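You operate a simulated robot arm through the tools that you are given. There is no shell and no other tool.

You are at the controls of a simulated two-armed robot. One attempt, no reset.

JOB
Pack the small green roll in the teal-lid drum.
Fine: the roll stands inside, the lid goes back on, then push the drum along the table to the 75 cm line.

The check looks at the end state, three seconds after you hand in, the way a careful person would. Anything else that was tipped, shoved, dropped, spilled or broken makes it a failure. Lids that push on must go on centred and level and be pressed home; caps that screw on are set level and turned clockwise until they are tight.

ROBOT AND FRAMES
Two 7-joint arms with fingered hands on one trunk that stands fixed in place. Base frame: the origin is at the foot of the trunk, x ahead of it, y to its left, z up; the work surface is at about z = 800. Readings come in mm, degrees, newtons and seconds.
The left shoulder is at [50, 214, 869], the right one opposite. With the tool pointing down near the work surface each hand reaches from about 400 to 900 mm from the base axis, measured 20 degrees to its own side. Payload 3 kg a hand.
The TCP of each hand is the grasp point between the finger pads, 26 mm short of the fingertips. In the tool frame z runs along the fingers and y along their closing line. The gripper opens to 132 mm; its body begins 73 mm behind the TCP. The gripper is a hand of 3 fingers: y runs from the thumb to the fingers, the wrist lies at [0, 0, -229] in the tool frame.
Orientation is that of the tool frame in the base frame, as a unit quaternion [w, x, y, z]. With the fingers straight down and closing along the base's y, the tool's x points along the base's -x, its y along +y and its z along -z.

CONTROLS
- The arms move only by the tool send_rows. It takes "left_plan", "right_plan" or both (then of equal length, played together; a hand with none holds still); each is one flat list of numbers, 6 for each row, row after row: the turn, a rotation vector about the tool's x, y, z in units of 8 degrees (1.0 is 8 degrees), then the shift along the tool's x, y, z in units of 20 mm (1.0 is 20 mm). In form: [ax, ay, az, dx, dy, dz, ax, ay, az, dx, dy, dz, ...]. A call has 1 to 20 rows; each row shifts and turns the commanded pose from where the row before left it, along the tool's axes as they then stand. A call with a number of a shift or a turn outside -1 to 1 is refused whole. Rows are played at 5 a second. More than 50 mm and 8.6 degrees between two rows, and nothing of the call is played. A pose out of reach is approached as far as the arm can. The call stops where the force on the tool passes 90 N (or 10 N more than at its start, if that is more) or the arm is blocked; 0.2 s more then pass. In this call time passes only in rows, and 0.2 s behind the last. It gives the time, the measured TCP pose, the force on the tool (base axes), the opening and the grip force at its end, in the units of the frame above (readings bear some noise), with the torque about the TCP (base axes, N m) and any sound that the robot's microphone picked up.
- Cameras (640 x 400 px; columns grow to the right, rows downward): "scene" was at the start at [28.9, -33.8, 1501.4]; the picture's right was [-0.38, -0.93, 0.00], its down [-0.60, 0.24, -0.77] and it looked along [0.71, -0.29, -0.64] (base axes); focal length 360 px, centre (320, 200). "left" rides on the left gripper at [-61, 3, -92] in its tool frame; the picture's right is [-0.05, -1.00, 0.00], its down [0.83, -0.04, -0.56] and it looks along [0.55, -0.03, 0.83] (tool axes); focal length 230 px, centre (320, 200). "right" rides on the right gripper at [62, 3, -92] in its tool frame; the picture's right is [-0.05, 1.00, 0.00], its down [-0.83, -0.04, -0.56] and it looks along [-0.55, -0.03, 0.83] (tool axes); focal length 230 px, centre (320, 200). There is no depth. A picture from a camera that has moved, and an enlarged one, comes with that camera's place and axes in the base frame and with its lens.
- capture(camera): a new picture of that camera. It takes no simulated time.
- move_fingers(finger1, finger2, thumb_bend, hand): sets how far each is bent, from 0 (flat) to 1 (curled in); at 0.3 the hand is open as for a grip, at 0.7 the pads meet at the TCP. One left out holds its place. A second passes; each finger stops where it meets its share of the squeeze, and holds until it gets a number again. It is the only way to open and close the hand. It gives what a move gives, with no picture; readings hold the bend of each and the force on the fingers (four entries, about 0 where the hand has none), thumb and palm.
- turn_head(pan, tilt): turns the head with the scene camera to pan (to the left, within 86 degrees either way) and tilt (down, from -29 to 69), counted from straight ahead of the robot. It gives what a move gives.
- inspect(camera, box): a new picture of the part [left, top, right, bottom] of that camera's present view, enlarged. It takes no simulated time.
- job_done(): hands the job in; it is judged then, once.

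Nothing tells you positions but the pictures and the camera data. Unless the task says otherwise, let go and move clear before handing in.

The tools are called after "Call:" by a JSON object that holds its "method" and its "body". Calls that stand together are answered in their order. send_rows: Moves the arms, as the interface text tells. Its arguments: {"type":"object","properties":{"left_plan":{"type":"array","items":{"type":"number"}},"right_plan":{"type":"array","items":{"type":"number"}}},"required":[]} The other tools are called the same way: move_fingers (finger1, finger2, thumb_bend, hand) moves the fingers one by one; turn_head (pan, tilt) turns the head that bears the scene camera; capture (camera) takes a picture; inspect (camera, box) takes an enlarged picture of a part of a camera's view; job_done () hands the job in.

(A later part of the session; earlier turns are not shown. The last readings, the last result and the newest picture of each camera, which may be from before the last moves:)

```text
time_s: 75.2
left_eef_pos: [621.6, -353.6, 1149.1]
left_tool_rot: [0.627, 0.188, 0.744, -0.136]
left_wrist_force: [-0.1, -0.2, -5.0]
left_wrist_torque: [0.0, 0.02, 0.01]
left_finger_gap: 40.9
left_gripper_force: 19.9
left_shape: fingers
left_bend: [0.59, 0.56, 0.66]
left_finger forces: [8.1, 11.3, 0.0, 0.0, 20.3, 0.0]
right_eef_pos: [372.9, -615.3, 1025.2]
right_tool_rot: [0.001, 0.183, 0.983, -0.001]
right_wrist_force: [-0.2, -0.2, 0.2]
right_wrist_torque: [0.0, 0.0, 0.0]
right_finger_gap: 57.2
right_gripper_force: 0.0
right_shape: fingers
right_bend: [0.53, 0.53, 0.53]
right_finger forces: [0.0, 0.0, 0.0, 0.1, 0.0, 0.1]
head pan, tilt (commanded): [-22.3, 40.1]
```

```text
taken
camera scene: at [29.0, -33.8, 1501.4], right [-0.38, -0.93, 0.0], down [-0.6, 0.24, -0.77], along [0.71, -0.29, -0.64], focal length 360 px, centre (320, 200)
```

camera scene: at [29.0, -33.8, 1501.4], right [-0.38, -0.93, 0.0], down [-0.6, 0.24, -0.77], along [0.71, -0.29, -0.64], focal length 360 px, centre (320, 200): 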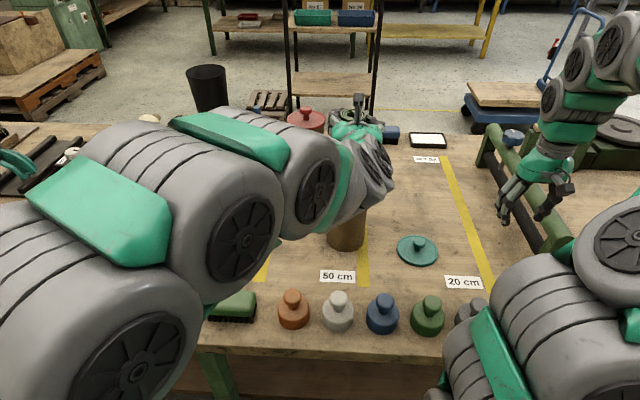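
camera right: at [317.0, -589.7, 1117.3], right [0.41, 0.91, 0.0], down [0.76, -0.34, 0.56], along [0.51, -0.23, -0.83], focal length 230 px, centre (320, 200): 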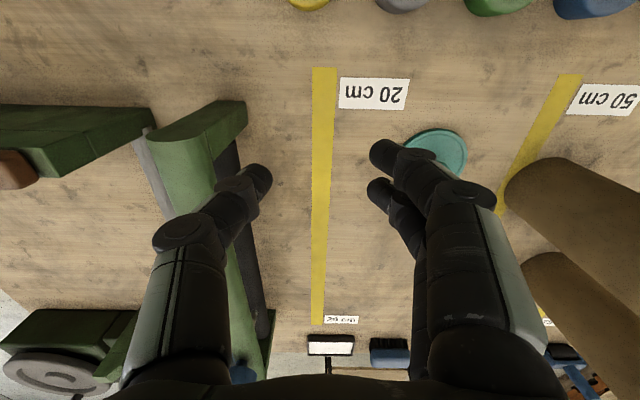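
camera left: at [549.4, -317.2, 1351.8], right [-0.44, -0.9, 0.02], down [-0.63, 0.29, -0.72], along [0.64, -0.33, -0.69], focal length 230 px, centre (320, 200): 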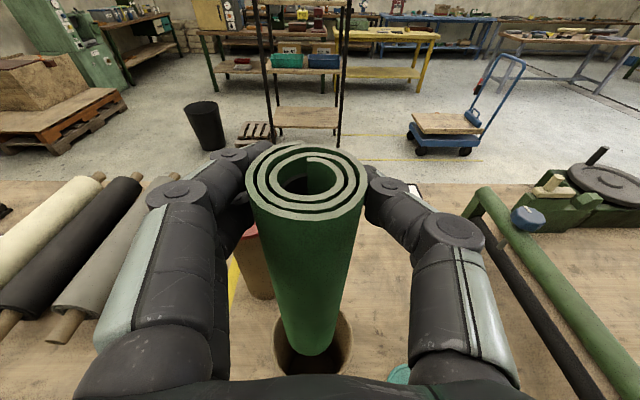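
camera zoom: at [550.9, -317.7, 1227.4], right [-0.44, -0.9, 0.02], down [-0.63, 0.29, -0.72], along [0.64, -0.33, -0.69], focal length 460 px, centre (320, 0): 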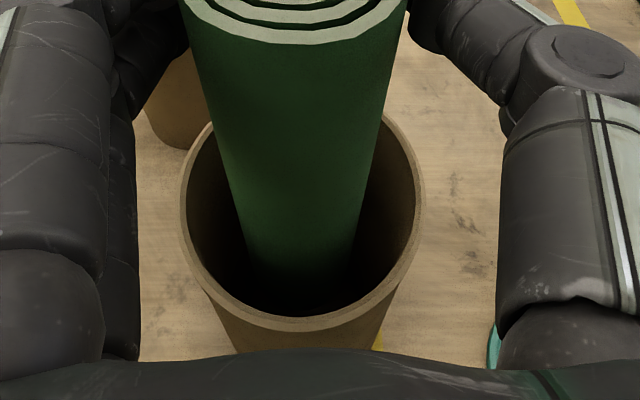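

The roll is inside the drum and well centred, about 2 mm off. I'll lower further, until the fingers are close above the rim.

Call:
{"method": "send_rows", "body": {"left_plan": [0, 0, 0, 0.5, -0.017, 0.09, 0, 0, 0, 0.5, -0.017, 0.09, 0, 0, 0, 0.5, -0.017, 0.09, 0, 0, 0, 0.5, -0.017, 0.09, 0, 0, 0, 0.5, -0.017, 0.09, 0, 0, 0, 0, 0, 0]}}

Call:
{"method": "capture", "body": {"camera": "left"}}

Call:
{"method": "capture", "body": {"camera": "scene"}}

```text
time_s: 76.6
left_eef_pos: [620.0, -357.1, 1100.1]
left_tool_rot: [0.627, 0.188, 0.744, -0.135]
left_wrist_force: [-0.1, 0.4, -5.0]
left_wrist_torque: [-0.01, 0.02, -0.03]
left_finger_gap: 40.3
left_gripper_force: 19.8
left_shape: fingers
left_bend: [0.59, 0.56, 0.66]
left_finger forces: [8.3, 11.3, 0.1, 0.0, 20.2, 0.0]
right_eef_pos: [371.9, -615.1, 1024.0]
right_tool_rot: [0.0, 0.182, 0.983, 0.001]
right_wrist_force: [0.2, 1.0, 0.1]
right_wrist_torque: [-0.03, 0.02, 0.02]
right_finger_gap: 57.1
right_gripper_force: 0.0
right_shape: fingers
right_bend: [0.53, 0.53, 0.53]
right_finger forces: [0.0, 0.0, 0.0, 0.0, 0.1, 0.1]
head pan, tilt (commanded): [-22.3, 40.1]
```

```text
taken
camera left: at [550.2, -320.1, 1177.4], right [-0.44, -0.9, 0.02], down [-0.63, 0.29, -0.72], along [0.64, -0.33, -0.69], focal length 230 px, centre (320, 200)
```

left: 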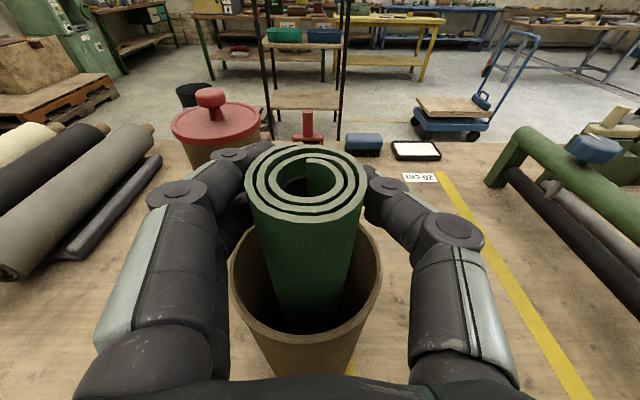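

```text
taken
camera scene: at [29.0, -33.8, 1501.4], right [-0.38, -0.93, 0.0], down [-0.6, 0.24, -0.77], along [0.71, -0.29, -0.64], focal length 360 px, centre (320, 200)
```

scene: 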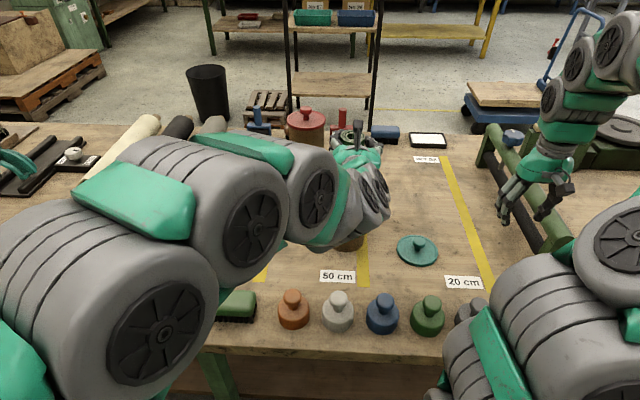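

Call:
{"method": "send_rows", "body": {"left_plan": [0, 0, 0, 0.4, 0.05, 0.07, 0, 0, 0, 0, 0, 0]}}

Call:
{"method": "send_rows", "body": {"left_plan": [0, 0, 0, 0.3, 0.05, 0.05, 0, 0, 0, 0, 0, 0]}}

Call:
{"method": "capture", "body": {"camera": "left"}}

Call:
{"method": "inspect", "body": {"camera": "scene", "box": [290, 100, 430, 260]}}

```text
time_s: 77.2
left_eef_pos: [621.5, -354.0, 1091.2]
left_tool_rot: [0.627, 0.187, 0.744, -0.134]
left_wrist_force: [-0.3, -0.3, -5.5]
left_wrist_torque: [0.0, -0.02, 0.01]
left_finger_gap: 40.7
left_gripper_force: 19.3
left_shape: fingers
left_bend: [0.59, 0.56, 0.66]
left_finger forces: [8.1, 11.1, 0.1, 0.1, 19.6, 0.0]
right_eef_pos: [370.9, -615.2, 1024.6]
right_tool_rot: [0.0, 0.183, 0.983, 0.001]
right_wrist_force: [-0.2, 0.1, -0.3]
right_wrist_torque: [0.02, -0.02, 0.0]
right_finger_gap: 57.1
right_gripper_force: 0.1
right_shape: fingers
right_bend: [0.53, 0.53, 0.53]
right_finger forces: [0.1, 0.0, 0.0, 0.1, 0.0, 0.0]
head pan, tilt (commanded): [-22.3, 40.1]
```

```text
time_s: 77.8
left_eef_pos: [622.5, -354.0, 1084.7]
left_tool_rot: [0.627, 0.187, 0.744, -0.134]
left_wrist_force: [-0.8, 0.7, -4.9]
left_wrist_torque: [-0.04, 0.02, -0.03]
left_finger_gap: 40.5
left_gripper_force: 19.3
left_shape: fingers
left_bend: [0.59, 0.56, 0.66]
left_finger forces: [8.1, 11.2, 0.0, 0.0, 19.6, 0.0]
right_eef_pos: [372.7, -614.9, 1024.2]
right_tool_rot: [0.0, 0.184, 0.983, -0.001]
right_wrist_force: [0.1, 0.0, -1.1]
right_wrist_torque: [0.01, -0.03, -0.02]
right_finger_gap: 57.1
right_gripper_force: 0.1
right_shape: fingers
right_bend: [0.53, 0.53, 0.53]
right_finger forces: [0.1, 0.0, 0.0, 0.0, 0.0, 0.0]
head pan, tilt (commanded): [-22.3, 40.1]
```

```text
taken
camera left: at [551.0, -316.5, 1163.8], right [-0.44, -0.9, 0.02], down [-0.63, 0.29, -0.72], along [0.64, -0.33, -0.69], focal length 230 px, centre (320, 200)
```

left: 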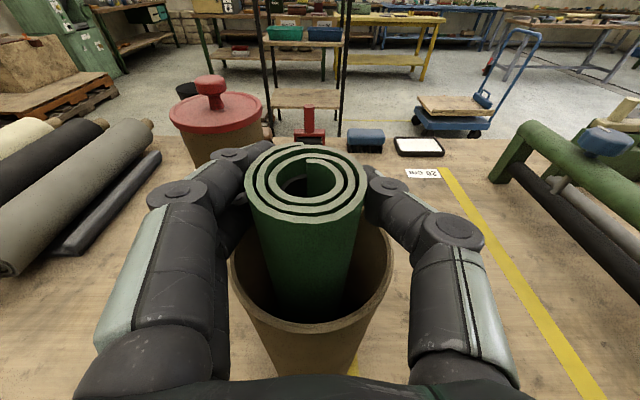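

```text
2.50 times, centred on (360, 180) of scene
camera zoom: at [29.0, -33.8, 1501.4], right [-0.38, -0.93, 0.0], down [-0.6, 0.24, -0.77], along [0.71, -0.29, -0.64], focal length 899 px, centre (220, 250)
```

zoom: 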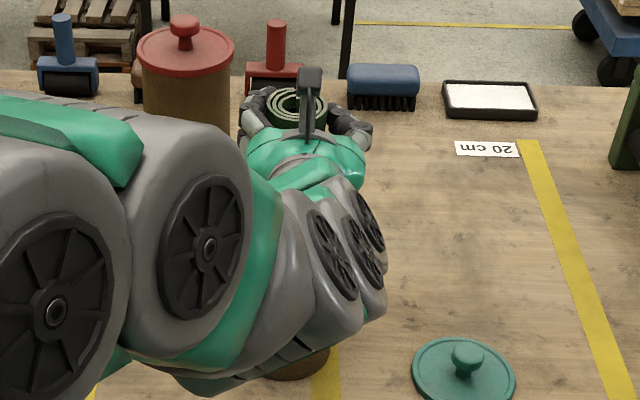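

The fingers are just above the rim, the roll is centred in the drum, and there is no contact. I'll release it now.

Call:
{"method": "move_fingers", "body": {"hand": "left", "finger1": 0.46, "finger2": 0.46, "thumb_bend": 0.5}}

Call:
{"method": "capture", "body": {"camera": "left"}}

Call:
{"method": "capture", "body": {"camera": "scene"}}

```text
time_s: 78.8
left_eef_pos: [621.4, -353.8, 1085.7]
left_tool_rot: [0.627, 0.187, 0.744, -0.135]
left_wrist_force: [-0.2, 0.1, 0.2]
left_wrist_torque: [0.05, 0.0, 0.0]
left_finger_gap: 74.0
left_gripper_force: 0.0
left_shape: fingers
left_bend: [0.46, 0.46, 0.5]
left_finger forces: [0.0, 0.0, 0.0, 0.0, 0.0, 0.0]
right_eef_pos: [372.6, -614.3, 1025.8]
right_tool_rot: [0.001, 0.184, 0.983, 0.0]
right_wrist_force: [0.8, -0.7, -0.2]
right_wrist_torque: [0.02, 0.02, 0.0]
right_finger_gap: 57.1
right_gripper_force: 0.1
right_shape: fingers
right_bend: [0.53, 0.53, 0.53]
right_finger forces: [0.0, 0.0, 0.0, 0.0, 0.1, 0.1]
head pan, tilt (commanded): [-22.3, 40.1]
```

```text
taken
camera left: at [550.9, -316.6, 1163.9], right [-0.44, -0.9, 0.02], down [-0.63, 0.29, -0.72], along [0.64, -0.33, -0.69], focal length 230 px, centre (320, 200)
```

left: 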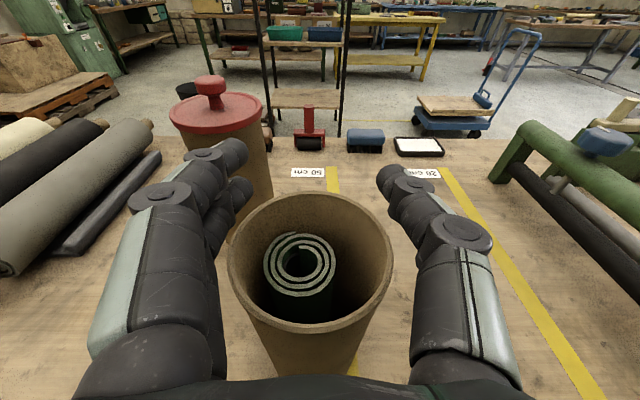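

```text
taken
camera scene: at [28.9, -33.8, 1501.4], right [-0.38, -0.93, 0.0], down [-0.6, 0.24, -0.77], along [0.71, -0.29, -0.64], focal length 360 px, centre (320, 200)
```

scene: 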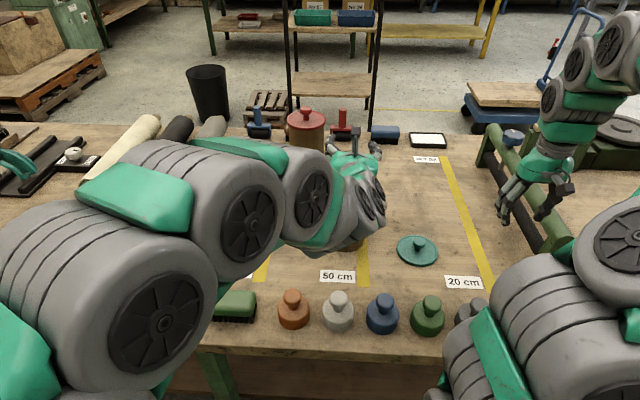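

The roll stands inside the drum and the drum is undisturbed. I'll raise the left hand clear and move it back left.

Call:
{"method": "send_rows", "body": {"left_plan": [0, 0, 0, -0.983, 0.034, -0.177, 0, 0, 0, -0.983, 0.034, -0.177, 0, 0, 0, -0.983, 0.034, -0.177, 0, 0, 0, -0.983, 0.034, -0.177, 0, 0, 0, -0.983, 0.034, -0.177, 0, 0, 0, -0.983, 0.034, -0.177, 0, 0, 0, 0, 1, 0, 0, 0, 0, 0, 1, 0, 0, 0, 0, 0, 1, 0, 0, 0, 0, 0, 1, 0, 0, 0, 0, 0, 1, 0, 0, 0, 0, 0, 1, 0, 0, 0, 0, 0, 1, 0, 0, 0, 0, 0, 1, 0, 0, 0, 0, 0, 1, 0, 0, 0, 0, 0, 1, 0, 0, 0, 0, 0, 1, 0, 0, 0, 0, 0, 1, 0, 0, 0, 0, 0, 1, 0]}}

Call:
{"method": "send_rows", "body": {"left_plan": [0, 0, 0, 0, 1, -0.5, 0, 0, 0, 0, 1, -0.5, 0, 0, 0, 0, 1, -0.5, 0, 0, 0, 0, 1, -0.5, 0, 0, 0, 0, 1, -0.5, 0, 0, 0, 0, 1, -0.5, 0, 0, 0, 0, 1, -0.5, 0, 0, 0, 0, 1, -0.5, 0, 0, 0, 0, 1, -0.5, 0, 0, 0, 0, 0, 0]}}

Call:
{"method": "capture", "body": {"camera": "scene"}}

Call:
{"method": "inspect", "body": {"camera": "scene", "box": [310, 140, 390, 260]}}

```text
time_s: 82.8
left_eef_pos: [739.1, -119.7, 1214.2]
left_tool_rot: [0.627, 0.187, 0.744, -0.135]
left_wrist_force: [-0.8, 0.1, 0.0]
left_wrist_torque: [-0.03, -0.05, 0.02]
left_finger_gap: 74.0
left_gripper_force: 0.0
left_shape: fingers
left_bend: [0.46, 0.46, 0.5]
left_finger forces: [0.1, 0.0, 0.0, 0.0, 0.0, 0.0]
right_eef_pos: [372.9, -615.5, 1024.9]
right_tool_rot: [0.001, 0.184, 0.983, 0.001]
right_wrist_force: [0.3, -0.2, 0.1]
right_wrist_torque: [0.04, 0.01, 0.0]
right_finger_gap: 57.2
right_gripper_force: 0.1
right_shape: fingers
right_bend: [0.53, 0.53, 0.53]
right_finger forces: [0.0, 0.0, 0.0, 0.0, 0.1, 0.0]
head pan, tilt (commanded): [-22.3, 40.1]
```

```text
time_s: 85.0
left_eef_pos: [740.9, 79.8, 1236.5]
left_tool_rot: [0.628, 0.186, 0.744, -0.134]
left_wrist_force: [-0.1, 0.0, 0.4]
left_wrist_torque: [-0.01, 0.02, 0.0]
left_finger_gap: 74.1
left_gripper_force: 0.2
left_shape: fingers
left_bend: [0.46, 0.46, 0.5]
left_finger forces: [0.1, 0.1, 0.0, 0.1, 0.0, 0.0]
right_eef_pos: [371.4, -616.6, 1024.5]
right_tool_rot: [-0.001, 0.184, 0.983, 0.0]
right_wrist_force: [-1.1, -0.1, -0.5]
right_wrist_torque: [-0.01, -0.03, -0.02]
right_finger_gap: 57.4
right_gripper_force: 0.0
right_shape: fingers
right_bend: [0.53, 0.53, 0.53]
right_finger forces: [0.0, 0.0, 0.0, 0.0, 0.0, 0.0]
head pan, tilt (commanded): [-22.3, 40.1]
```

```text
taken
camera scene: at [28.9, -33.8, 1501.4], right [-0.38, -0.93, 0.0], down [-0.6, 0.24, -0.77], along [0.71, -0.29, -0.64], focal length 360 px, centre (320, 200)
```

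scene: 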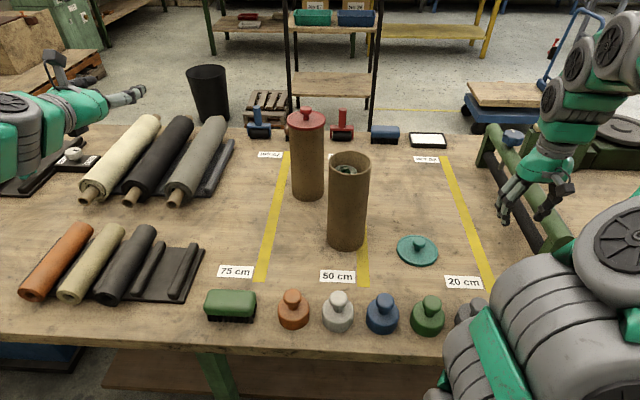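

```text
3.33 times, centred on (350, 200) of scene
camera zoom: at [28.9, -33.8, 1501.4], right [-0.38, -0.93, 0.0], down [-0.6, 0.24, -0.77], along [0.71, -0.29, -0.64], focal length 1199 px, centre (220, 200)
```

zoom: 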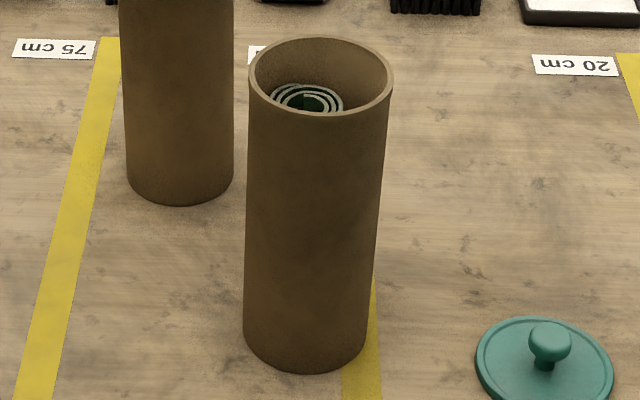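

The drum hasn't moved and the roll sits below the rim. Next is the lid, so I'll look at it closely before I re-grip the knob.

Call:
{"method": "inspect", "body": {"camera": "scene", "box": [385, 220, 450, 280]}}

Call:
{"method": "capture", "body": {"camera": "right"}}

```text
6.67 times, centred on (418, 250) of scene
camera zoom: at [28.9, -33.8, 1501.4], right [-0.38, -0.93, 0.0], down [-0.6, 0.24, -0.77], along [0.71, -0.29, -0.64], focal length 2398 px, centre (-330, -133)
```

zoom: 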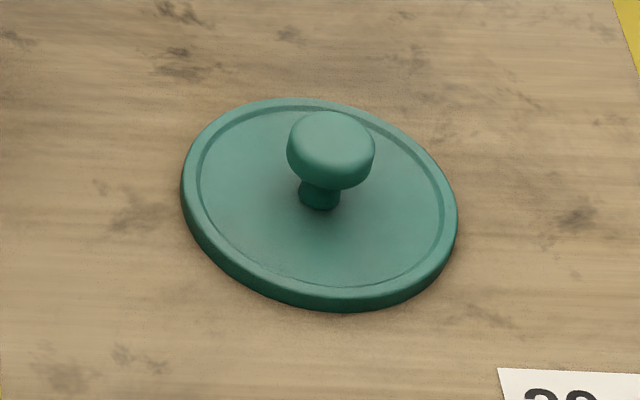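

```text
taken
camera right: at [316.9, -589.7, 1117.4], right [0.41, 0.91, 0.0], down [0.76, -0.34, 0.56], along [0.51, -0.23, -0.83], focal length 230 px, centre (320, 200)
```

right: 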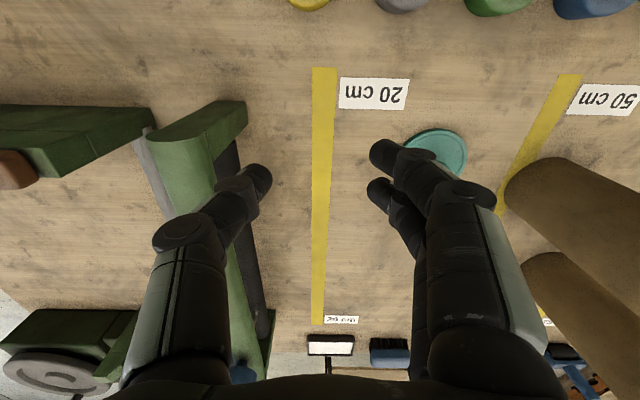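

The knob on the table comes out at about [509, -499], with its top at z≈846. Last time the near finger slipped past the knob because the hand was about 5 mm too close to the robot, and I'll correct that now.

Call:
{"method": "send_rows", "body": {"right_plan": [0, 0, 0, -0.542, 0.99, 0.5, 0, 0, 0, -0.542, 0.99, 0.5, 0, 0, 0, -0.542, 0.99, 0.5, 0, 0, 0, -0.542, 0.99, 0.5, 0, 0, 0, -0.542, 0.99, 0.5, 0, 0, 0, -0.542, 0.99, 0.5, 0, 0, 0, -0.542, 0.99, 0.5, 0, 0, 0, -0.542, 0.99, 0.5, 0, 0, 0, 0, 0, 0.8, 0, 0, 0, 0, 0, 0]}}

Call:
{"method": "capture", "body": {"camera": "right"}}

Call:
{"method": "inspect", "body": {"camera": "scene", "box": [370, 150, 490, 280]}}

```text
time_s: 87.2
left_eef_pos: [740.8, 79.0, 1236.8]
left_tool_rot: [0.627, 0.188, 0.744, -0.135]
left_wrist_force: [0.4, 0.0, 0.7]
left_wrist_torque: [0.04, 0.02, 0.02]
left_finger_gap: 74.0
left_gripper_force: 0.1
left_shape: fingers
left_bend: [0.46, 0.46, 0.5]
left_finger forces: [0.0, 0.1, 0.0, 0.0, 0.0, 0.0]
right_eef_pos: [510.1, -500.1, 927.3]
right_tool_rot: [0.0, 0.183, 0.983, 0.0]
right_wrist_force: [-0.2, 0.3, -0.3]
right_wrist_torque: [0.03, -0.01, 0.01]
right_finger_gap: 57.3
right_gripper_force: 0.2
right_shape: fingers
right_bend: [0.53, 0.53, 0.53]
right_finger forces: [0.0, 0.0, 0.1, 0.0, 0.0, 0.0]
head pan, tilt (commanded): [-22.3, 40.1]
```

```text
taken
camera right: at [454.1, -474.4, 1020.8], right [0.41, 0.91, 0.0], down [0.76, -0.34, 0.56], along [0.51, -0.23, -0.83], focal length 230 px, centre (320, 200)
```

right: 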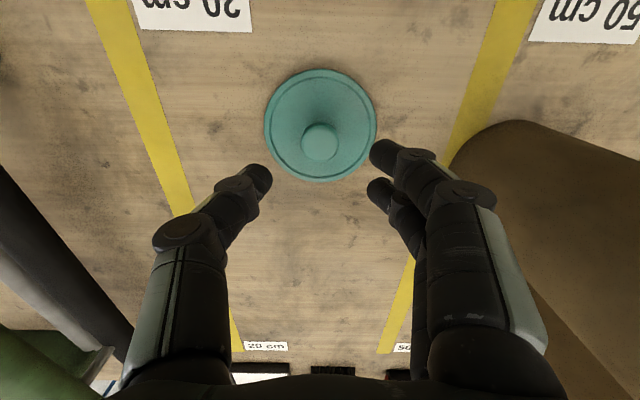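

```text
3.08 times, centred on (430, 215) of scene
camera zoom: at [28.9, -33.8, 1501.4], right [-0.38, -0.93, 0.0], down [-0.6, 0.24, -0.77], along [0.71, -0.29, -0.64], focal length 1107 px, centre (-18, 154)
```

zoom: 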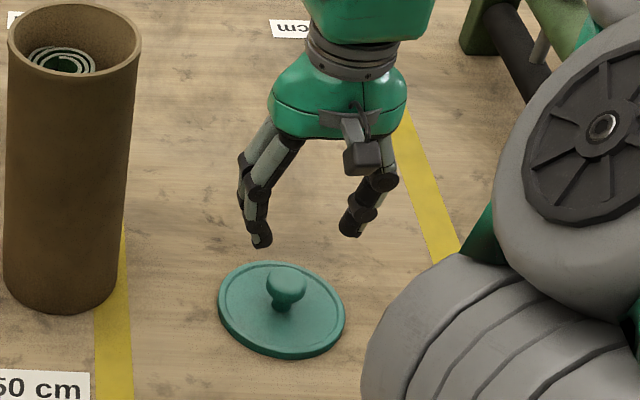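

The knob is on the tool axis now. I'll come down around it and close in stages.

Call:
{"method": "send_rows", "body": {"right_plan": [0, 0, 0, 0, 0, 0.82, 0, 0, 0, 0, 0, 0.82, 0, 0, 0, 0, 0, 0.82, 0, 0, 0, 0, 0, 0.82, 0, 0, 0, 0, 0, 0.8, 0, 0, 0, 0, 0, 0]}}

Call:
{"method": "move_fingers", "body": {"hand": "right", "finger1": 0.6, "finger2": 0.6, "thumb_bend": 0.6}}

Call:
{"method": "inspect", "body": {"camera": "right", "box": [220, 80, 420, 260]}}

Call:
{"method": "inspect", "body": {"camera": "scene", "box": [370, 190, 490, 280]}}

```text
time_s: 88.6
left_eef_pos: [740.3, 79.9, 1235.7]
left_tool_rot: [0.626, 0.188, 0.744, -0.135]
left_wrist_force: [-0.9, 0.2, 0.0]
left_wrist_torque: [-0.01, 0.02, 0.01]
left_finger_gap: 74.0
left_gripper_force: 0.1
left_shape: fingers
left_bend: [0.46, 0.46, 0.5]
left_finger forces: [0.0, 0.1, 0.0, 0.0, 0.0, 0.1]
right_eef_pos: [508.4, -500.0, 848.3]
right_tool_rot: [0.001, 0.183, 0.983, -0.001]
right_wrist_force: [-0.5, -0.8, 0.4]
right_wrist_torque: [-0.01, 0.0, 0.04]
right_finger_gap: 57.2
right_gripper_force: 0.0
right_shape: fingers
right_bend: [0.53, 0.53, 0.53]
right_finger forces: [0.1, 0.0, 0.1, 0.1, 0.0, 0.1]
head pan, tilt (commanded): [-22.3, 40.1]
```

```text
time_s: 89.6
left_eef_pos: [741.0, 79.4, 1237.1]
left_tool_rot: [0.628, 0.187, 0.744, -0.135]
left_wrist_force: [-0.4, 0.1, -0.5]
left_wrist_torque: [-0.02, -0.02, -0.01]
left_finger_gap: 73.9
left_gripper_force: 0.1
left_shape: fingers
left_bend: [0.46, 0.46, 0.5]
left_finger forces: [0.0, 0.0, 0.1, 0.0, 0.1, 0.1]
right_eef_pos: [510.2, -500.6, 847.3]
right_tool_rot: [0.0, 0.183, 0.983, 0.0]
right_wrist_force: [-0.5, 0.3, 0.9]
right_wrist_torque: [-0.02, 0.02, -0.01]
right_finger_gap: 35.3
right_gripper_force: 0.1
right_shape: fingers
right_bend: [0.6, 0.6, 0.6]
right_finger forces: [0.0, 0.0, 0.0, 0.0, 0.1, 0.0]
head pan, tilt (commanded): [-22.3, 40.1]
```

```text
2.22 times, centred on (320, 170) of right
camera zoom: at [454.7, -474.3, 941.0], right [0.41, 0.91, 0.0], down [0.76, -0.34, 0.56], along [0.51, -0.23, -0.83], focal length 511 px, centre (320, 267)
```

zoom: 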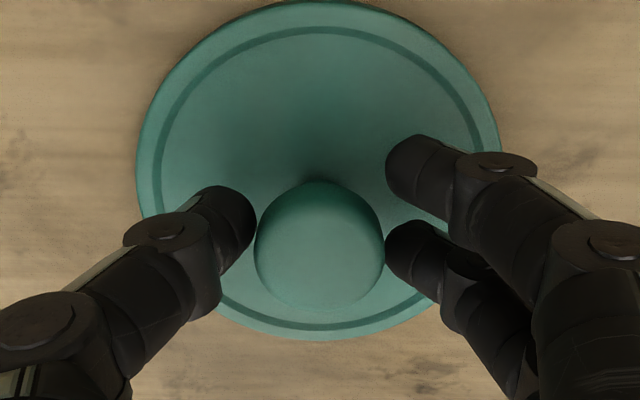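

```text
4.44 times, centred on (430, 235) of scene
camera zoom: at [28.9, -33.8, 1501.4], right [-0.38, -0.93, 0.0], down [-0.6, 0.24, -0.77], along [0.71, -0.29, -0.64], focal length 1598 px, centre (-169, 44)
```

zoom: 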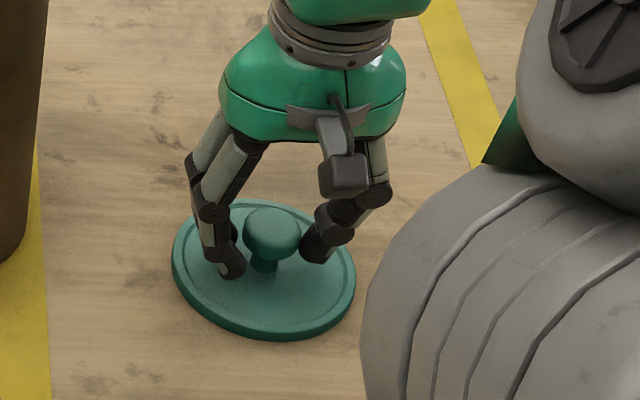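

The knob is well centred between the three fingers. I'll squeeze.

Call:
{"method": "move_fingers", "body": {"hand": "right", "finger1": 0.72, "finger2": 0.72, "thumb_bend": 0.72}}

Call:
{"method": "inspect", "body": {"camera": "right", "box": [220, 80, 420, 260]}}

Call:
{"method": "inspect", "body": {"camera": "scene", "box": [370, 190, 490, 280]}}

```text
time_s: 90.6
left_eef_pos: [741.5, 80.6, 1236.2]
left_tool_rot: [0.627, 0.188, 0.743, -0.136]
left_wrist_force: [-0.6, -0.5, 0.3]
left_wrist_torque: [-0.01, 0.0, -0.03]
left_finger_gap: 74.0
left_gripper_force: 0.0
left_shape: fingers
left_bend: [0.46, 0.46, 0.5]
left_finger forces: [0.1, 0.1, 0.0, 0.1, 0.1, 0.0]
right_eef_pos: [509.2, -500.8, 848.0]
right_tool_rot: [0.0, 0.184, 0.983, 0.0]
right_wrist_force: [-0.9, -0.6, 0.8]
right_wrist_torque: [-0.06, 0.03, 0.02]
right_finger_gap: 16.5
right_gripper_force: 9.9
right_shape: fingers
right_bend: [0.7, 0.68, 0.68]
right_finger forces: [3.3, 6.3, 0.0, 0.0, 9.6, 0.0]
head pan, tilt (commanded): [-22.3, 40.1]
```

```text
2.22 times, centred on (320, 170) of right
camera zoom: at [454.7, -474.3, 941.0], right [0.41, 0.91, 0.0], down [0.76, -0.34, 0.56], along [0.51, -0.23, -0.83], focal length 511 px, centre (320, 267)
```

zoom: 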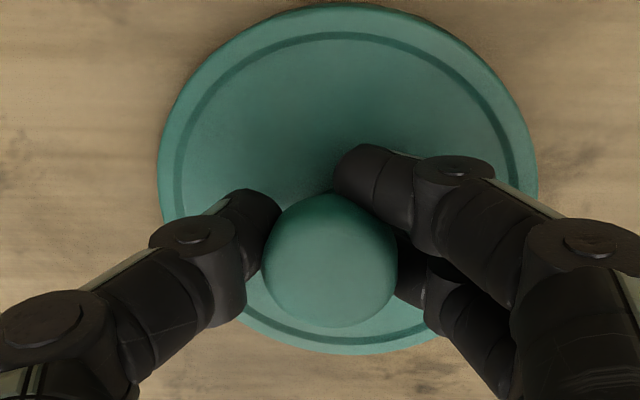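

```text
4.44 times, centred on (430, 235) of scene
camera zoom: at [28.9, -33.8, 1501.4], right [-0.38, -0.93, 0.0], down [-0.6, 0.24, -0.77], along [0.71, -0.29, -0.64], focal length 1598 px, centre (-169, 44)
```

zoom: 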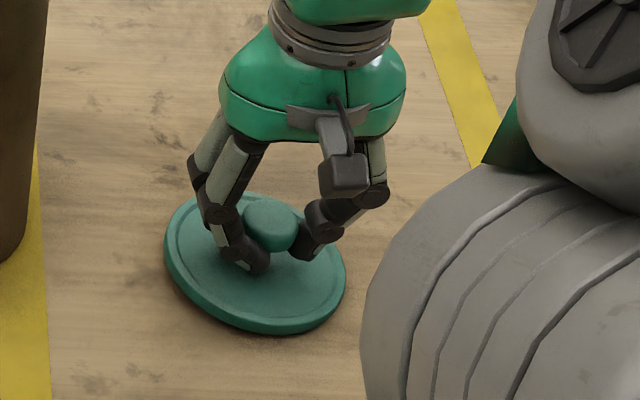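

The grip is firm and the lid looks level. I'll lift 30 mm and check the tilt.

Call:
{"method": "send_rows", "body": {"right_plan": [0, 0, 0, 0, 0, -0.3, 0, 0, 0, 0, 0, -0.5, 0, 0, 0, 0, 0, -0.7, 0, 0, 0, 0, 0, 0]}}

Call:
{"method": "inspect", "body": {"camera": "right", "box": [200, 60, 440, 260]}}

Call:
{"method": "inspect", "body": {"camera": "scene", "box": [370, 180, 490, 280]}}

```text
time_s: 91.6
left_eef_pos: [740.9, 79.0, 1236.3]
left_tool_rot: [0.628, 0.187, 0.743, -0.135]
left_wrist_force: [0.5, -0.9, -0.1]
left_wrist_torque: [0.0, 0.01, -0.02]
left_finger_gap: 74.1
left_gripper_force: 0.1
left_shape: fingers
left_bend: [0.46, 0.46, 0.5]
left_finger forces: [0.1, 0.0, 0.0, 0.0, 0.0, 0.0]
right_eef_pos: [510.1, -500.1, 878.2]
right_tool_rot: [-0.001, 0.183, 0.983, -0.001]
right_wrist_force: [0.2, -0.1, 0.0]
right_wrist_torque: [-0.01, 0.05, 0.01]
right_finger_gap: 14.7
right_gripper_force: 9.1
right_shape: fingers
right_bend: [0.71, 0.69, 0.68]
right_finger forces: [2.5, 5.9, 0.1, 0.1, 9.0, 0.1]
head pan, tilt (commanded): [-22.3, 40.1]
```

```text
2.00 times, centred on (320, 160) of right
camera zoom: at [455.0, -474.5, 970.6], right [0.41, 0.91, 0.0], down [0.76, -0.34, 0.56], along [0.51, -0.23, -0.83], focal length 460 px, centre (320, 280)
```

zoom: 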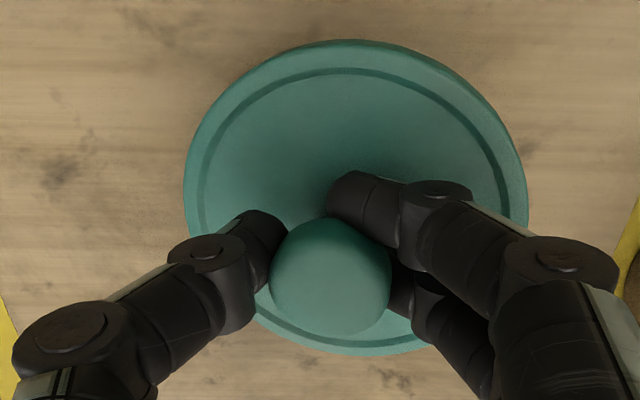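

```text
4.00 times, centred on (430, 230) of scene
camera zoom: at [28.9, -33.8, 1501.4], right [-0.38, -0.93, 0.0], down [-0.6, 0.24, -0.77], along [0.71, -0.29, -0.64], focal length 1439 px, centre (-120, 80)
```

zoom: 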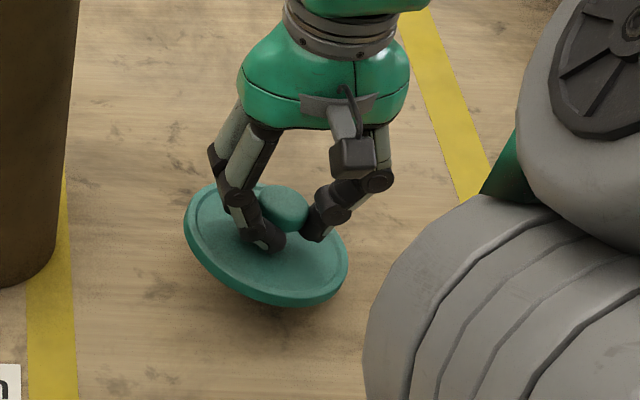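

The lid tilts in the grip by about 9°, with its left side up. I'll roll the hand 9° to level it, then lift to carrying height and look again.

Call:
{"method": "send_rows", "body": {"right_plan": [0.56, 0, 0, 0, 0, 0, 0.56, 0, 0, 0, 0, 0, 0, 0, 0, 0, 0.16, -0.98, 0, 0, 0, 0, 0.16, -0.98, 0, 0, 0, 0, 0, 0]}}

Call:
{"method": "inspect", "body": {"camera": "right", "box": [200, 60, 440, 260]}}

Call:
{"method": "inspect", "body": {"camera": "scene", "box": [370, 160, 490, 260]}}

```text
time_s: 92.8
left_eef_pos: [740.9, 79.9, 1236.9]
left_tool_rot: [0.627, 0.188, 0.744, -0.135]
left_wrist_force: [0.4, 0.6, 0.4]
left_wrist_torque: [0.02, -0.02, -0.02]
left_finger_gap: 74.1
left_gripper_force: 0.2
left_shape: fingers
left_bend: [0.46, 0.46, 0.5]
left_finger forces: [0.0, 0.0, 0.0, 0.0, 0.0, 0.0]
right_eef_pos: [513.9, -487.1, 916.2]
right_tool_rot: [-0.014, 0.184, 0.98, -0.076]
right_wrist_force: [-0.9, 0.1, 0.2]
right_wrist_torque: [0.0, 0.02, -0.02]
right_finger_gap: 14.3
right_gripper_force: 8.6
right_shape: fingers
right_bend: [0.71, 0.69, 0.68]
right_finger forces: [2.5, 6.0, 0.0, 0.0, 8.8, 0.1]
head pan, tilt (commanded): [-22.3, 40.1]
```

```text
2.00 times, centred on (320, 160) of right
camera zoom: at [465.0, -447.9, 1007.2], right [0.4, 0.9, -0.16], down [0.79, -0.26, 0.56], along [0.46, -0.35, -0.82], focal length 460 px, centre (320, 280)
```

zoom: 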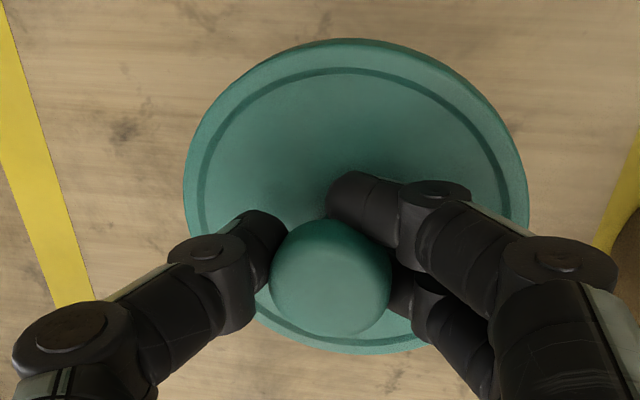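

```text
4.00 times, centred on (430, 210) of scene
camera zoom: at [29.0, -33.8, 1501.4], right [-0.38, -0.93, 0.0], down [-0.6, 0.24, -0.77], along [0.71, -0.29, -0.64], focal length 1439 px, centre (-120, 160)
```

zoom: 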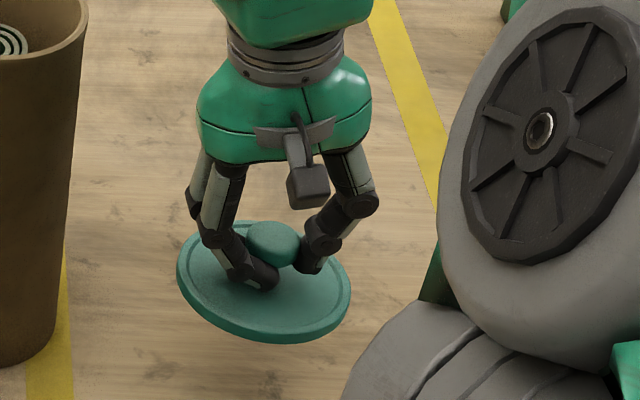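

The lid is now level and its centre is about 10 mm left of the TCP. I'll raise it to z≈1115 and bring it over the drum.

Call:
{"method": "send_rows", "body": {"right_plan": [0, 0, 0, 0, -0.152, -0.98, 0, 0, 0, 0, -0.152, -0.98, 0, 0, 0, 0, -0.152, -0.98, 0, 0, 0, 0, -0.152, -0.98, 0, 0, 0, 0, -0.152, -0.98, 0, 0, 0, 0, -0.152, -0.98, 0, 0, 0, 0, -0.152, -0.98, 0, 0, 0, 0, -0.152, -0.98, 0, 0, 0, 0, -0.152, -0.98, 0, 0, 0, 0, -0.152, -0.98, 0, 0, 0, -0.278, 0.888, -0.138, 0, 0, 0, -0.278, 0.888, -0.138, 0, 0, 0, -0.278, 0.888, -0.138, 0, 0, 0, -0.278, 0.888, -0.138, 0, 0, 0, -0.278, 0.888, -0.138, 0, 0, 0, -0.278, 0.888, -0.138, 0, 0, 0, -0.278, 0.888, -0.138, 0, 0, 0, -0.278, 0.888, -0.138, 0, 0, 0, -0.2, 0.6, -0.1, 0, 0, 0, 0, 0, 0]}}

Call:
{"method": "capture", "body": {"camera": "scene"}}

Call:
{"method": "inspect", "body": {"camera": "scene", "box": [300, 110, 400, 200]}}

Call:
{"method": "capture", "body": {"camera": "right"}}

```text
time_s: 97.0
left_eef_pos: [742.1, 78.6, 1235.9]
left_tool_rot: [0.627, 0.188, 0.743, -0.136]
left_wrist_force: [0.4, 0.0, 0.2]
left_wrist_torque: [0.0, 0.02, 0.01]
left_finger_gap: 73.8
left_gripper_force: 0.1
left_shape: fingers
left_bend: [0.46, 0.46, 0.5]
left_finger forces: [0.0, 0.0, 0.0, 0.1, 0.0, 0.0]
right_eef_pos: [616.4, -360.5, 1113.5]
right_tool_rot: [-0.015, 0.183, 0.98, -0.076]
right_wrist_force: [0.1, 0.5, -0.7]
right_wrist_torque: [-0.03, 0.01, -0.05]
right_finger_gap: 12.7
right_gripper_force: 8.5
right_shape: fingers
right_bend: [0.71, 0.69, 0.68]
right_finger forces: [1.9, 6.9, 0.0, 0.0, 8.3, 0.0]
head pan, tilt (commanded): [-22.3, 40.1]
```

```text
taken
camera scene: at [28.9, -33.8, 1501.4], right [-0.38, -0.93, 0.0], down [-0.6, 0.24, -0.77], along [0.71, -0.29, -0.64], focal length 360 px, centre (320, 200)
```

scene: 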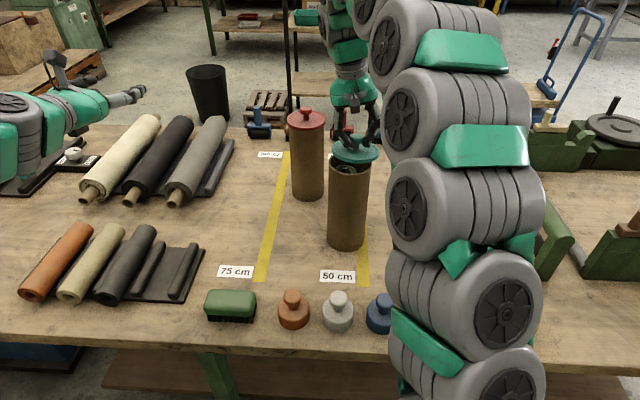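

```text
4.44 times, centred on (350, 155) of scene
camera zoom: at [28.9, -33.8, 1501.4], right [-0.38, -0.93, 0.0], down [-0.6, 0.24, -0.77], along [0.71, -0.29, -0.64], focal length 1598 px, centre (187, 400)
```

zoom: 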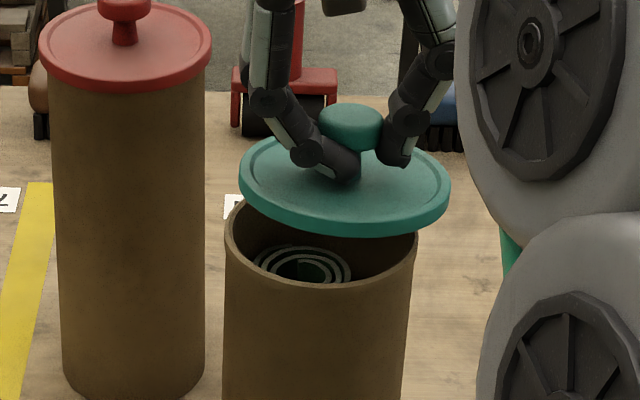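

```text
taken
camera right: at [567.3, -321.3, 1205.0], right [0.4, 0.9, -0.16], down [0.79, -0.26, 0.56], along [0.46, -0.35, -0.82], focal length 230 px, centre (320, 200)
```

right: 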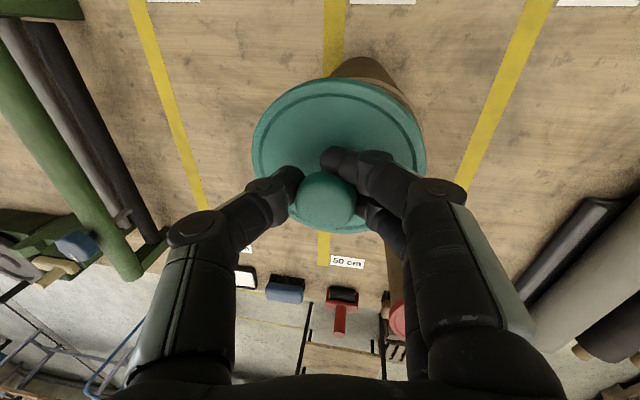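

Call:
{"method": "inspect", "body": {"camera": "right", "box": [240, 40, 440, 165]}}

```text
3.20 times, centred on (340, 102) of right
camera zoom: at [567.3, -321.3, 1205.0], right [0.4, 0.9, -0.16], down [0.79, -0.26, 0.56], along [0.46, -0.35, -0.82], focal length 736 px, centre (256, 512)
```

zoom: 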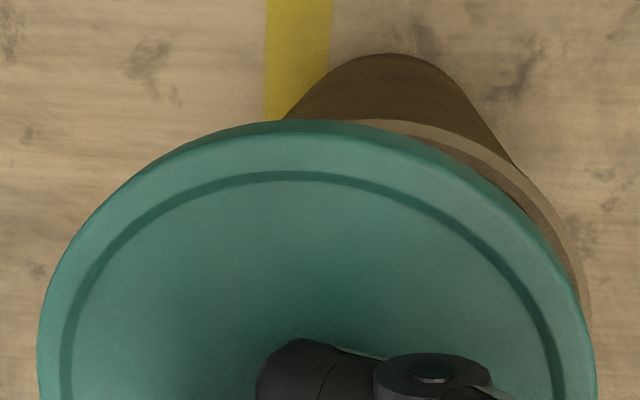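

I can see the rim peeking out from under the lid, so the lid needs to go about 8 mm left and 2 mm outward. I'll trim and lower a little.

Call:
{"method": "send_rows", "body": {"right_plan": [0, 0, 0, -0.08, 0.395, -0.06, 0, 0, 0, 0, 0.04, 0.25, 0, 0, 0, 0, 0, 0]}}

Call:
{"method": "inspect", "body": {"camera": "right", "box": [240, 40, 440, 165]}}

Call:
{"method": "inspect", "body": {"camera": "scene", "box": [310, 120, 390, 200]}}

```text
time_s: 97.8
left_eef_pos: [742.3, 78.9, 1237.0]
left_tool_rot: [0.628, 0.187, 0.744, -0.135]
left_wrist_force: [-0.4, 0.3, 0.0]
left_wrist_torque: [0.0, -0.01, -0.01]
left_finger_gap: 74.0
left_gripper_force: 0.1
left_shape: fingers
left_bend: [0.46, 0.46, 0.5]
left_finger forces: [0.0, 0.1, 0.0, 0.1, 0.0, 0.1]
right_eef_pos: [623.4, -354.1, 1108.3]
right_tool_rot: [-0.014, 0.182, 0.98, -0.077]
right_wrist_force: [0.1, -0.2, 0.2]
right_wrist_torque: [0.01, -0.01, -0.01]
right_finger_gap: 12.6
right_gripper_force: 8.4
right_shape: fingers
right_bend: [0.71, 0.69, 0.68]
right_finger forces: [1.9, 7.0, 0.0, 0.1, 8.3, 0.1]
head pan, tilt (commanded): [-22.3, 40.1]
```

```text
3.20 times, centred on (340, 102) of right
camera zoom: at [573.0, -315.1, 1199.6], right [0.4, 0.9, -0.16], down [0.79, -0.26, 0.56], along [0.46, -0.35, -0.82], focal length 736 px, centre (256, 512)
```

zoom: 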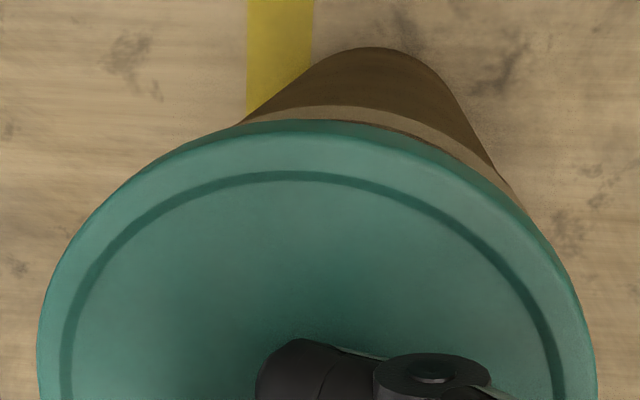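

```text
5.00 times, centred on (350, 160) of scene
camera zoom: at [28.9, -33.8, 1501.4], right [-0.38, -0.93, 0.0], down [-0.6, 0.24, -0.77], along [0.71, -0.29, -0.64], focal length 1798 px, centre (170, 400)
```

zoom: 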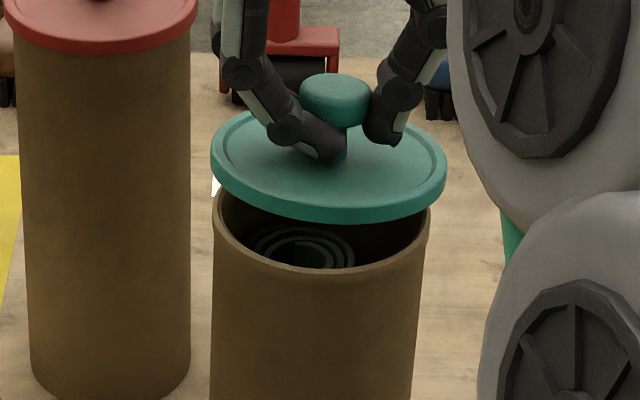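

The lid and rim now line up within about 1 mm in both views. I'll lower 12 mm and check again.

Call:
{"method": "send_rows", "body": {"right_plan": [0, 0, 0, 0, 0.087, 0.3, 0, 0, 0, 0, 0.047, 0.297, 0, 0, 0, 0, 0, 0]}}

Call:
{"method": "inspect", "body": {"camera": "right", "box": [240, 40, 440, 165]}}

Call:
{"method": "inspect", "body": {"camera": "scene", "box": [310, 120, 390, 200]}}

```text
time_s: 98.6
left_eef_pos: [741.2, 79.9, 1236.7]
left_tool_rot: [0.627, 0.187, 0.744, -0.135]
left_wrist_force: [-0.3, -0.1, 0.0]
left_wrist_torque: [0.01, 0.02, 0.02]
left_finger_gap: 74.1
left_gripper_force: 0.0
left_shape: fingers
left_bend: [0.46, 0.46, 0.5]
left_finger forces: [0.0, 0.1, 0.1, 0.0, 0.0, 0.0]
right_eef_pos: [622.0, -353.8, 1094.8]
right_tool_rot: [-0.013, 0.183, 0.98, -0.076]
right_wrist_force: [0.6, 0.2, 0.3]
right_wrist_torque: [0.01, 0.03, 0.0]
right_finger_gap: 12.5
right_gripper_force: 8.5
right_shape: fingers
right_bend: [0.71, 0.69, 0.68]
right_finger forces: [1.9, 7.0, 0.0, 0.0, 8.3, 0.0]
head pan, tilt (commanded): [-22.3, 40.1]
```

```text
3.20 times, centred on (340, 102) of right
camera zoom: at [572.4, -314.4, 1186.9], right [0.4, 0.9, -0.16], down [0.79, -0.26, 0.56], along [0.46, -0.35, -0.82], focal length 736 px, centre (256, 512)
```

zoom: 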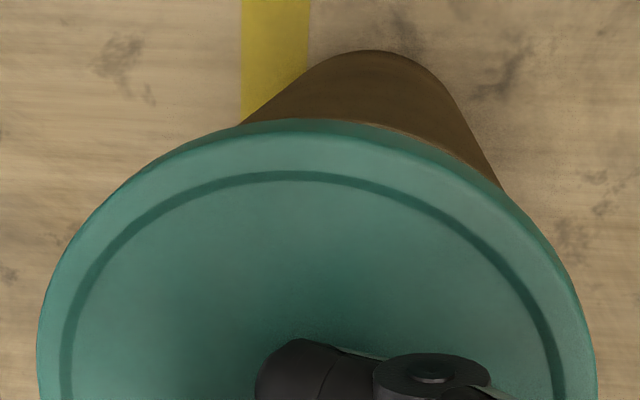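

```text
5.00 times, centred on (350, 160) of scene
camera zoom: at [28.9, -33.8, 1501.4], right [-0.38, -0.93, 0.0], down [-0.6, 0.24, -0.77], along [0.71, -0.29, -0.64], focal length 1798 px, centre (170, 400)
```

zoom: 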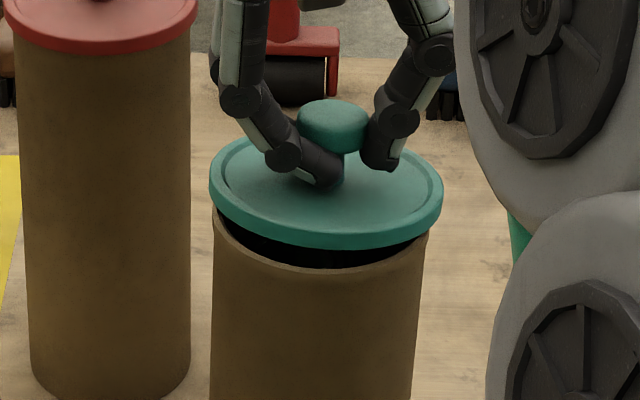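

Call:
{"method": "send_rows", "body": {"right_plan": [0, 0, 0, 0, 0.09, 0.2, 0, 0, 0, 0, 0, 0]}}

Call:
{"method": "send_rows", "body": {"right_plan": [0, 0, 0, 0, 0.02, 0.15, 0, 0, 0, 0, 0, 0]}}

Call:
{"method": "inspect", "body": {"camera": "right", "box": [240, 40, 440, 165]}}

Call:
{"method": "inspect", "body": {"camera": "scene", "box": [310, 120, 390, 200]}}

```text
time_s: 99.2
left_eef_pos: [740.6, 79.4, 1235.9]
left_tool_rot: [0.627, 0.187, 0.744, -0.135]
left_wrist_force: [0.1, 0.4, 0.9]
left_wrist_torque: [0.01, 0.0, -0.01]
left_finger_gap: 74.0
left_gripper_force: 0.0
left_shape: fingers
left_bend: [0.46, 0.46, 0.5]
left_finger forces: [0.0, 0.1, 0.1, 0.0, 0.1, 0.1]
right_eef_pos: [623.8, -352.6, 1091.1]
right_tool_rot: [-0.015, 0.182, 0.98, -0.076]
right_wrist_force: [-0.4, -0.8, -1.3]
right_wrist_torque: [-0.01, -0.02, 0.05]
right_finger_gap: 12.6
right_gripper_force: 9.4
right_shape: fingers
right_bend: [0.71, 0.69, 0.68]
right_finger forces: [1.9, 6.9, 0.0, 0.0, 8.2, 0.1]
head pan, tilt (commanded): [-22.3, 40.1]
```

```text
time_s: 99.8
left_eef_pos: [741.4, 79.4, 1235.8]
left_tool_rot: [0.628, 0.187, 0.743, -0.136]
left_wrist_force: [0.5, 0.6, 0.2]
left_wrist_torque: [0.0, 0.02, 0.02]
left_finger_gap: 74.0
left_gripper_force: 0.1
left_shape: fingers
left_bend: [0.46, 0.46, 0.5]
left_finger forces: [0.1, 0.1, 0.0, 0.0, 0.0, 0.0]
right_eef_pos: [623.5, -351.6, 1088.8]
right_tool_rot: [-0.014, 0.182, 0.98, -0.077]
right_wrist_force: [-0.4, 0.3, -0.2]
right_wrist_torque: [0.0, 0.05, 0.02]
right_finger_gap: 12.3
right_gripper_force: 9.1
right_shape: fingers
right_bend: [0.71, 0.69, 0.68]
right_finger forces: [2.0, 7.0, 0.0, 0.0, 8.1, 0.1]
head pan, tilt (commanded): [-22.3, 40.1]
```

```text
3.20 times, centred on (340, 102) of right
camera zoom: at [573.5, -313.2, 1180.4], right [0.4, 0.9, -0.16], down [0.79, -0.26, 0.56], along [0.46, -0.35, -0.82], focal length 736 px, centre (256, 512)
```

zoom: 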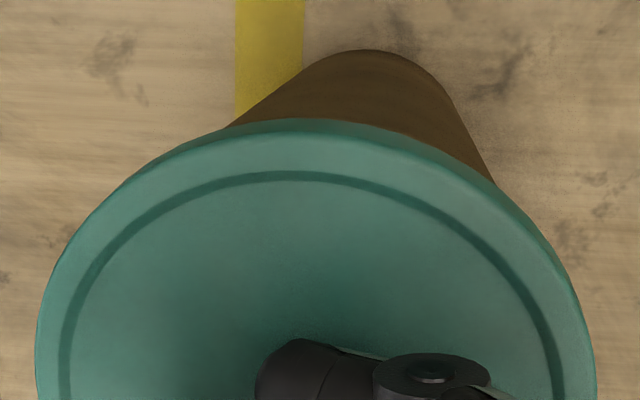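

```text
5.00 times, centred on (350, 160) of scene
camera zoom: at [28.9, -33.8, 1501.4], right [-0.38, -0.93, 0.0], down [-0.6, 0.24, -0.77], along [0.71, -0.29, -0.64], focal length 1798 px, centre (170, 400)
```

zoom: 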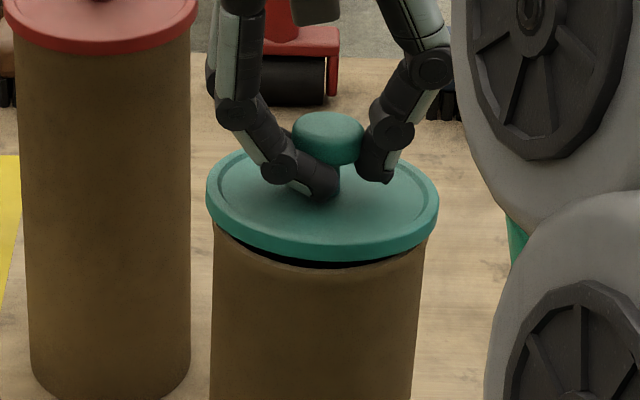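

Call:
{"method": "send_rows", "body": {"right_plan": [0, 0, 0, 0, 0.02, 0.15, 0, 0, 0, 0, 0, 0]}}

Call:
{"method": "send_rows", "body": {"right_plan": [0, 0, 0, 0, 0.02, 0.15, 0, 0, 0, 0, 0, 0]}}

Call:
{"method": "inspect", "body": {"camera": "scene", "box": [310, 120, 390, 200]}}

```text
time_s: 100.4
left_eef_pos: [740.7, 79.3, 1235.8]
left_tool_rot: [0.627, 0.187, 0.744, -0.135]
left_wrist_force: [-0.1, 0.4, 0.4]
left_wrist_torque: [-0.02, -0.03, 0.0]
left_finger_gap: 73.7
left_gripper_force: 0.0
left_shape: fingers
left_bend: [0.46, 0.46, 0.5]
left_finger forces: [0.0, 0.1, 0.0, 0.1, 0.1, 0.0]
right_eef_pos: [623.7, -351.3, 1086.4]
right_tool_rot: [-0.014, 0.184, 0.98, -0.076]
right_wrist_force: [-0.3, -0.6, -0.2]
right_wrist_torque: [0.0, -0.03, 0.01]
right_finger_gap: 12.2
right_gripper_force: 8.7
right_shape: fingers
right_bend: [0.71, 0.69, 0.68]
right_finger forces: [2.2, 6.9, 0.0, 0.1, 8.3, 0.0]
head pan, tilt (commanded): [-22.3, 40.1]
```

```text
time_s: 101.0
left_eef_pos: [739.8, 79.7, 1236.3]
left_tool_rot: [0.628, 0.187, 0.743, -0.135]
left_wrist_force: [0.3, 0.1, 0.0]
left_wrist_torque: [0.01, -0.02, 0.0]
left_finger_gap: 74.2
left_gripper_force: 0.1
left_shape: fingers
left_bend: [0.46, 0.46, 0.5]
left_finger forces: [0.1, 0.1, 0.0, 0.0, 0.1, 0.1]
right_eef_pos: [623.2, -352.7, 1085.4]
right_tool_rot: [-0.013, 0.182, 0.98, -0.077]
right_wrist_force: [0.9, 1.6, 8.8]
right_wrist_torque: [0.09, -0.11, 0.01]
right_finger_gap: 11.5
right_gripper_force: 10.7
right_shape: fingers
right_bend: [0.71, 0.7, 0.69]
right_finger forces: [1.8, 12.3, 0.0, 0.0, 7.7, 0.0]
head pan, tilt (commanded): [-22.3, 40.1]
```

```text
5.00 times, centred on (350, 160) of scene
camera zoom: at [28.9, -33.7, 1501.4], right [-0.38, -0.93, 0.0], down [-0.6, 0.24, -0.77], along [0.71, -0.29, -0.64], focal length 1798 px, centre (170, 400)
```

zoom: 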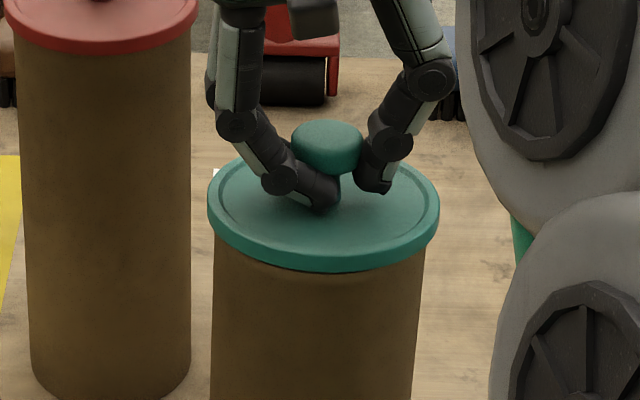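

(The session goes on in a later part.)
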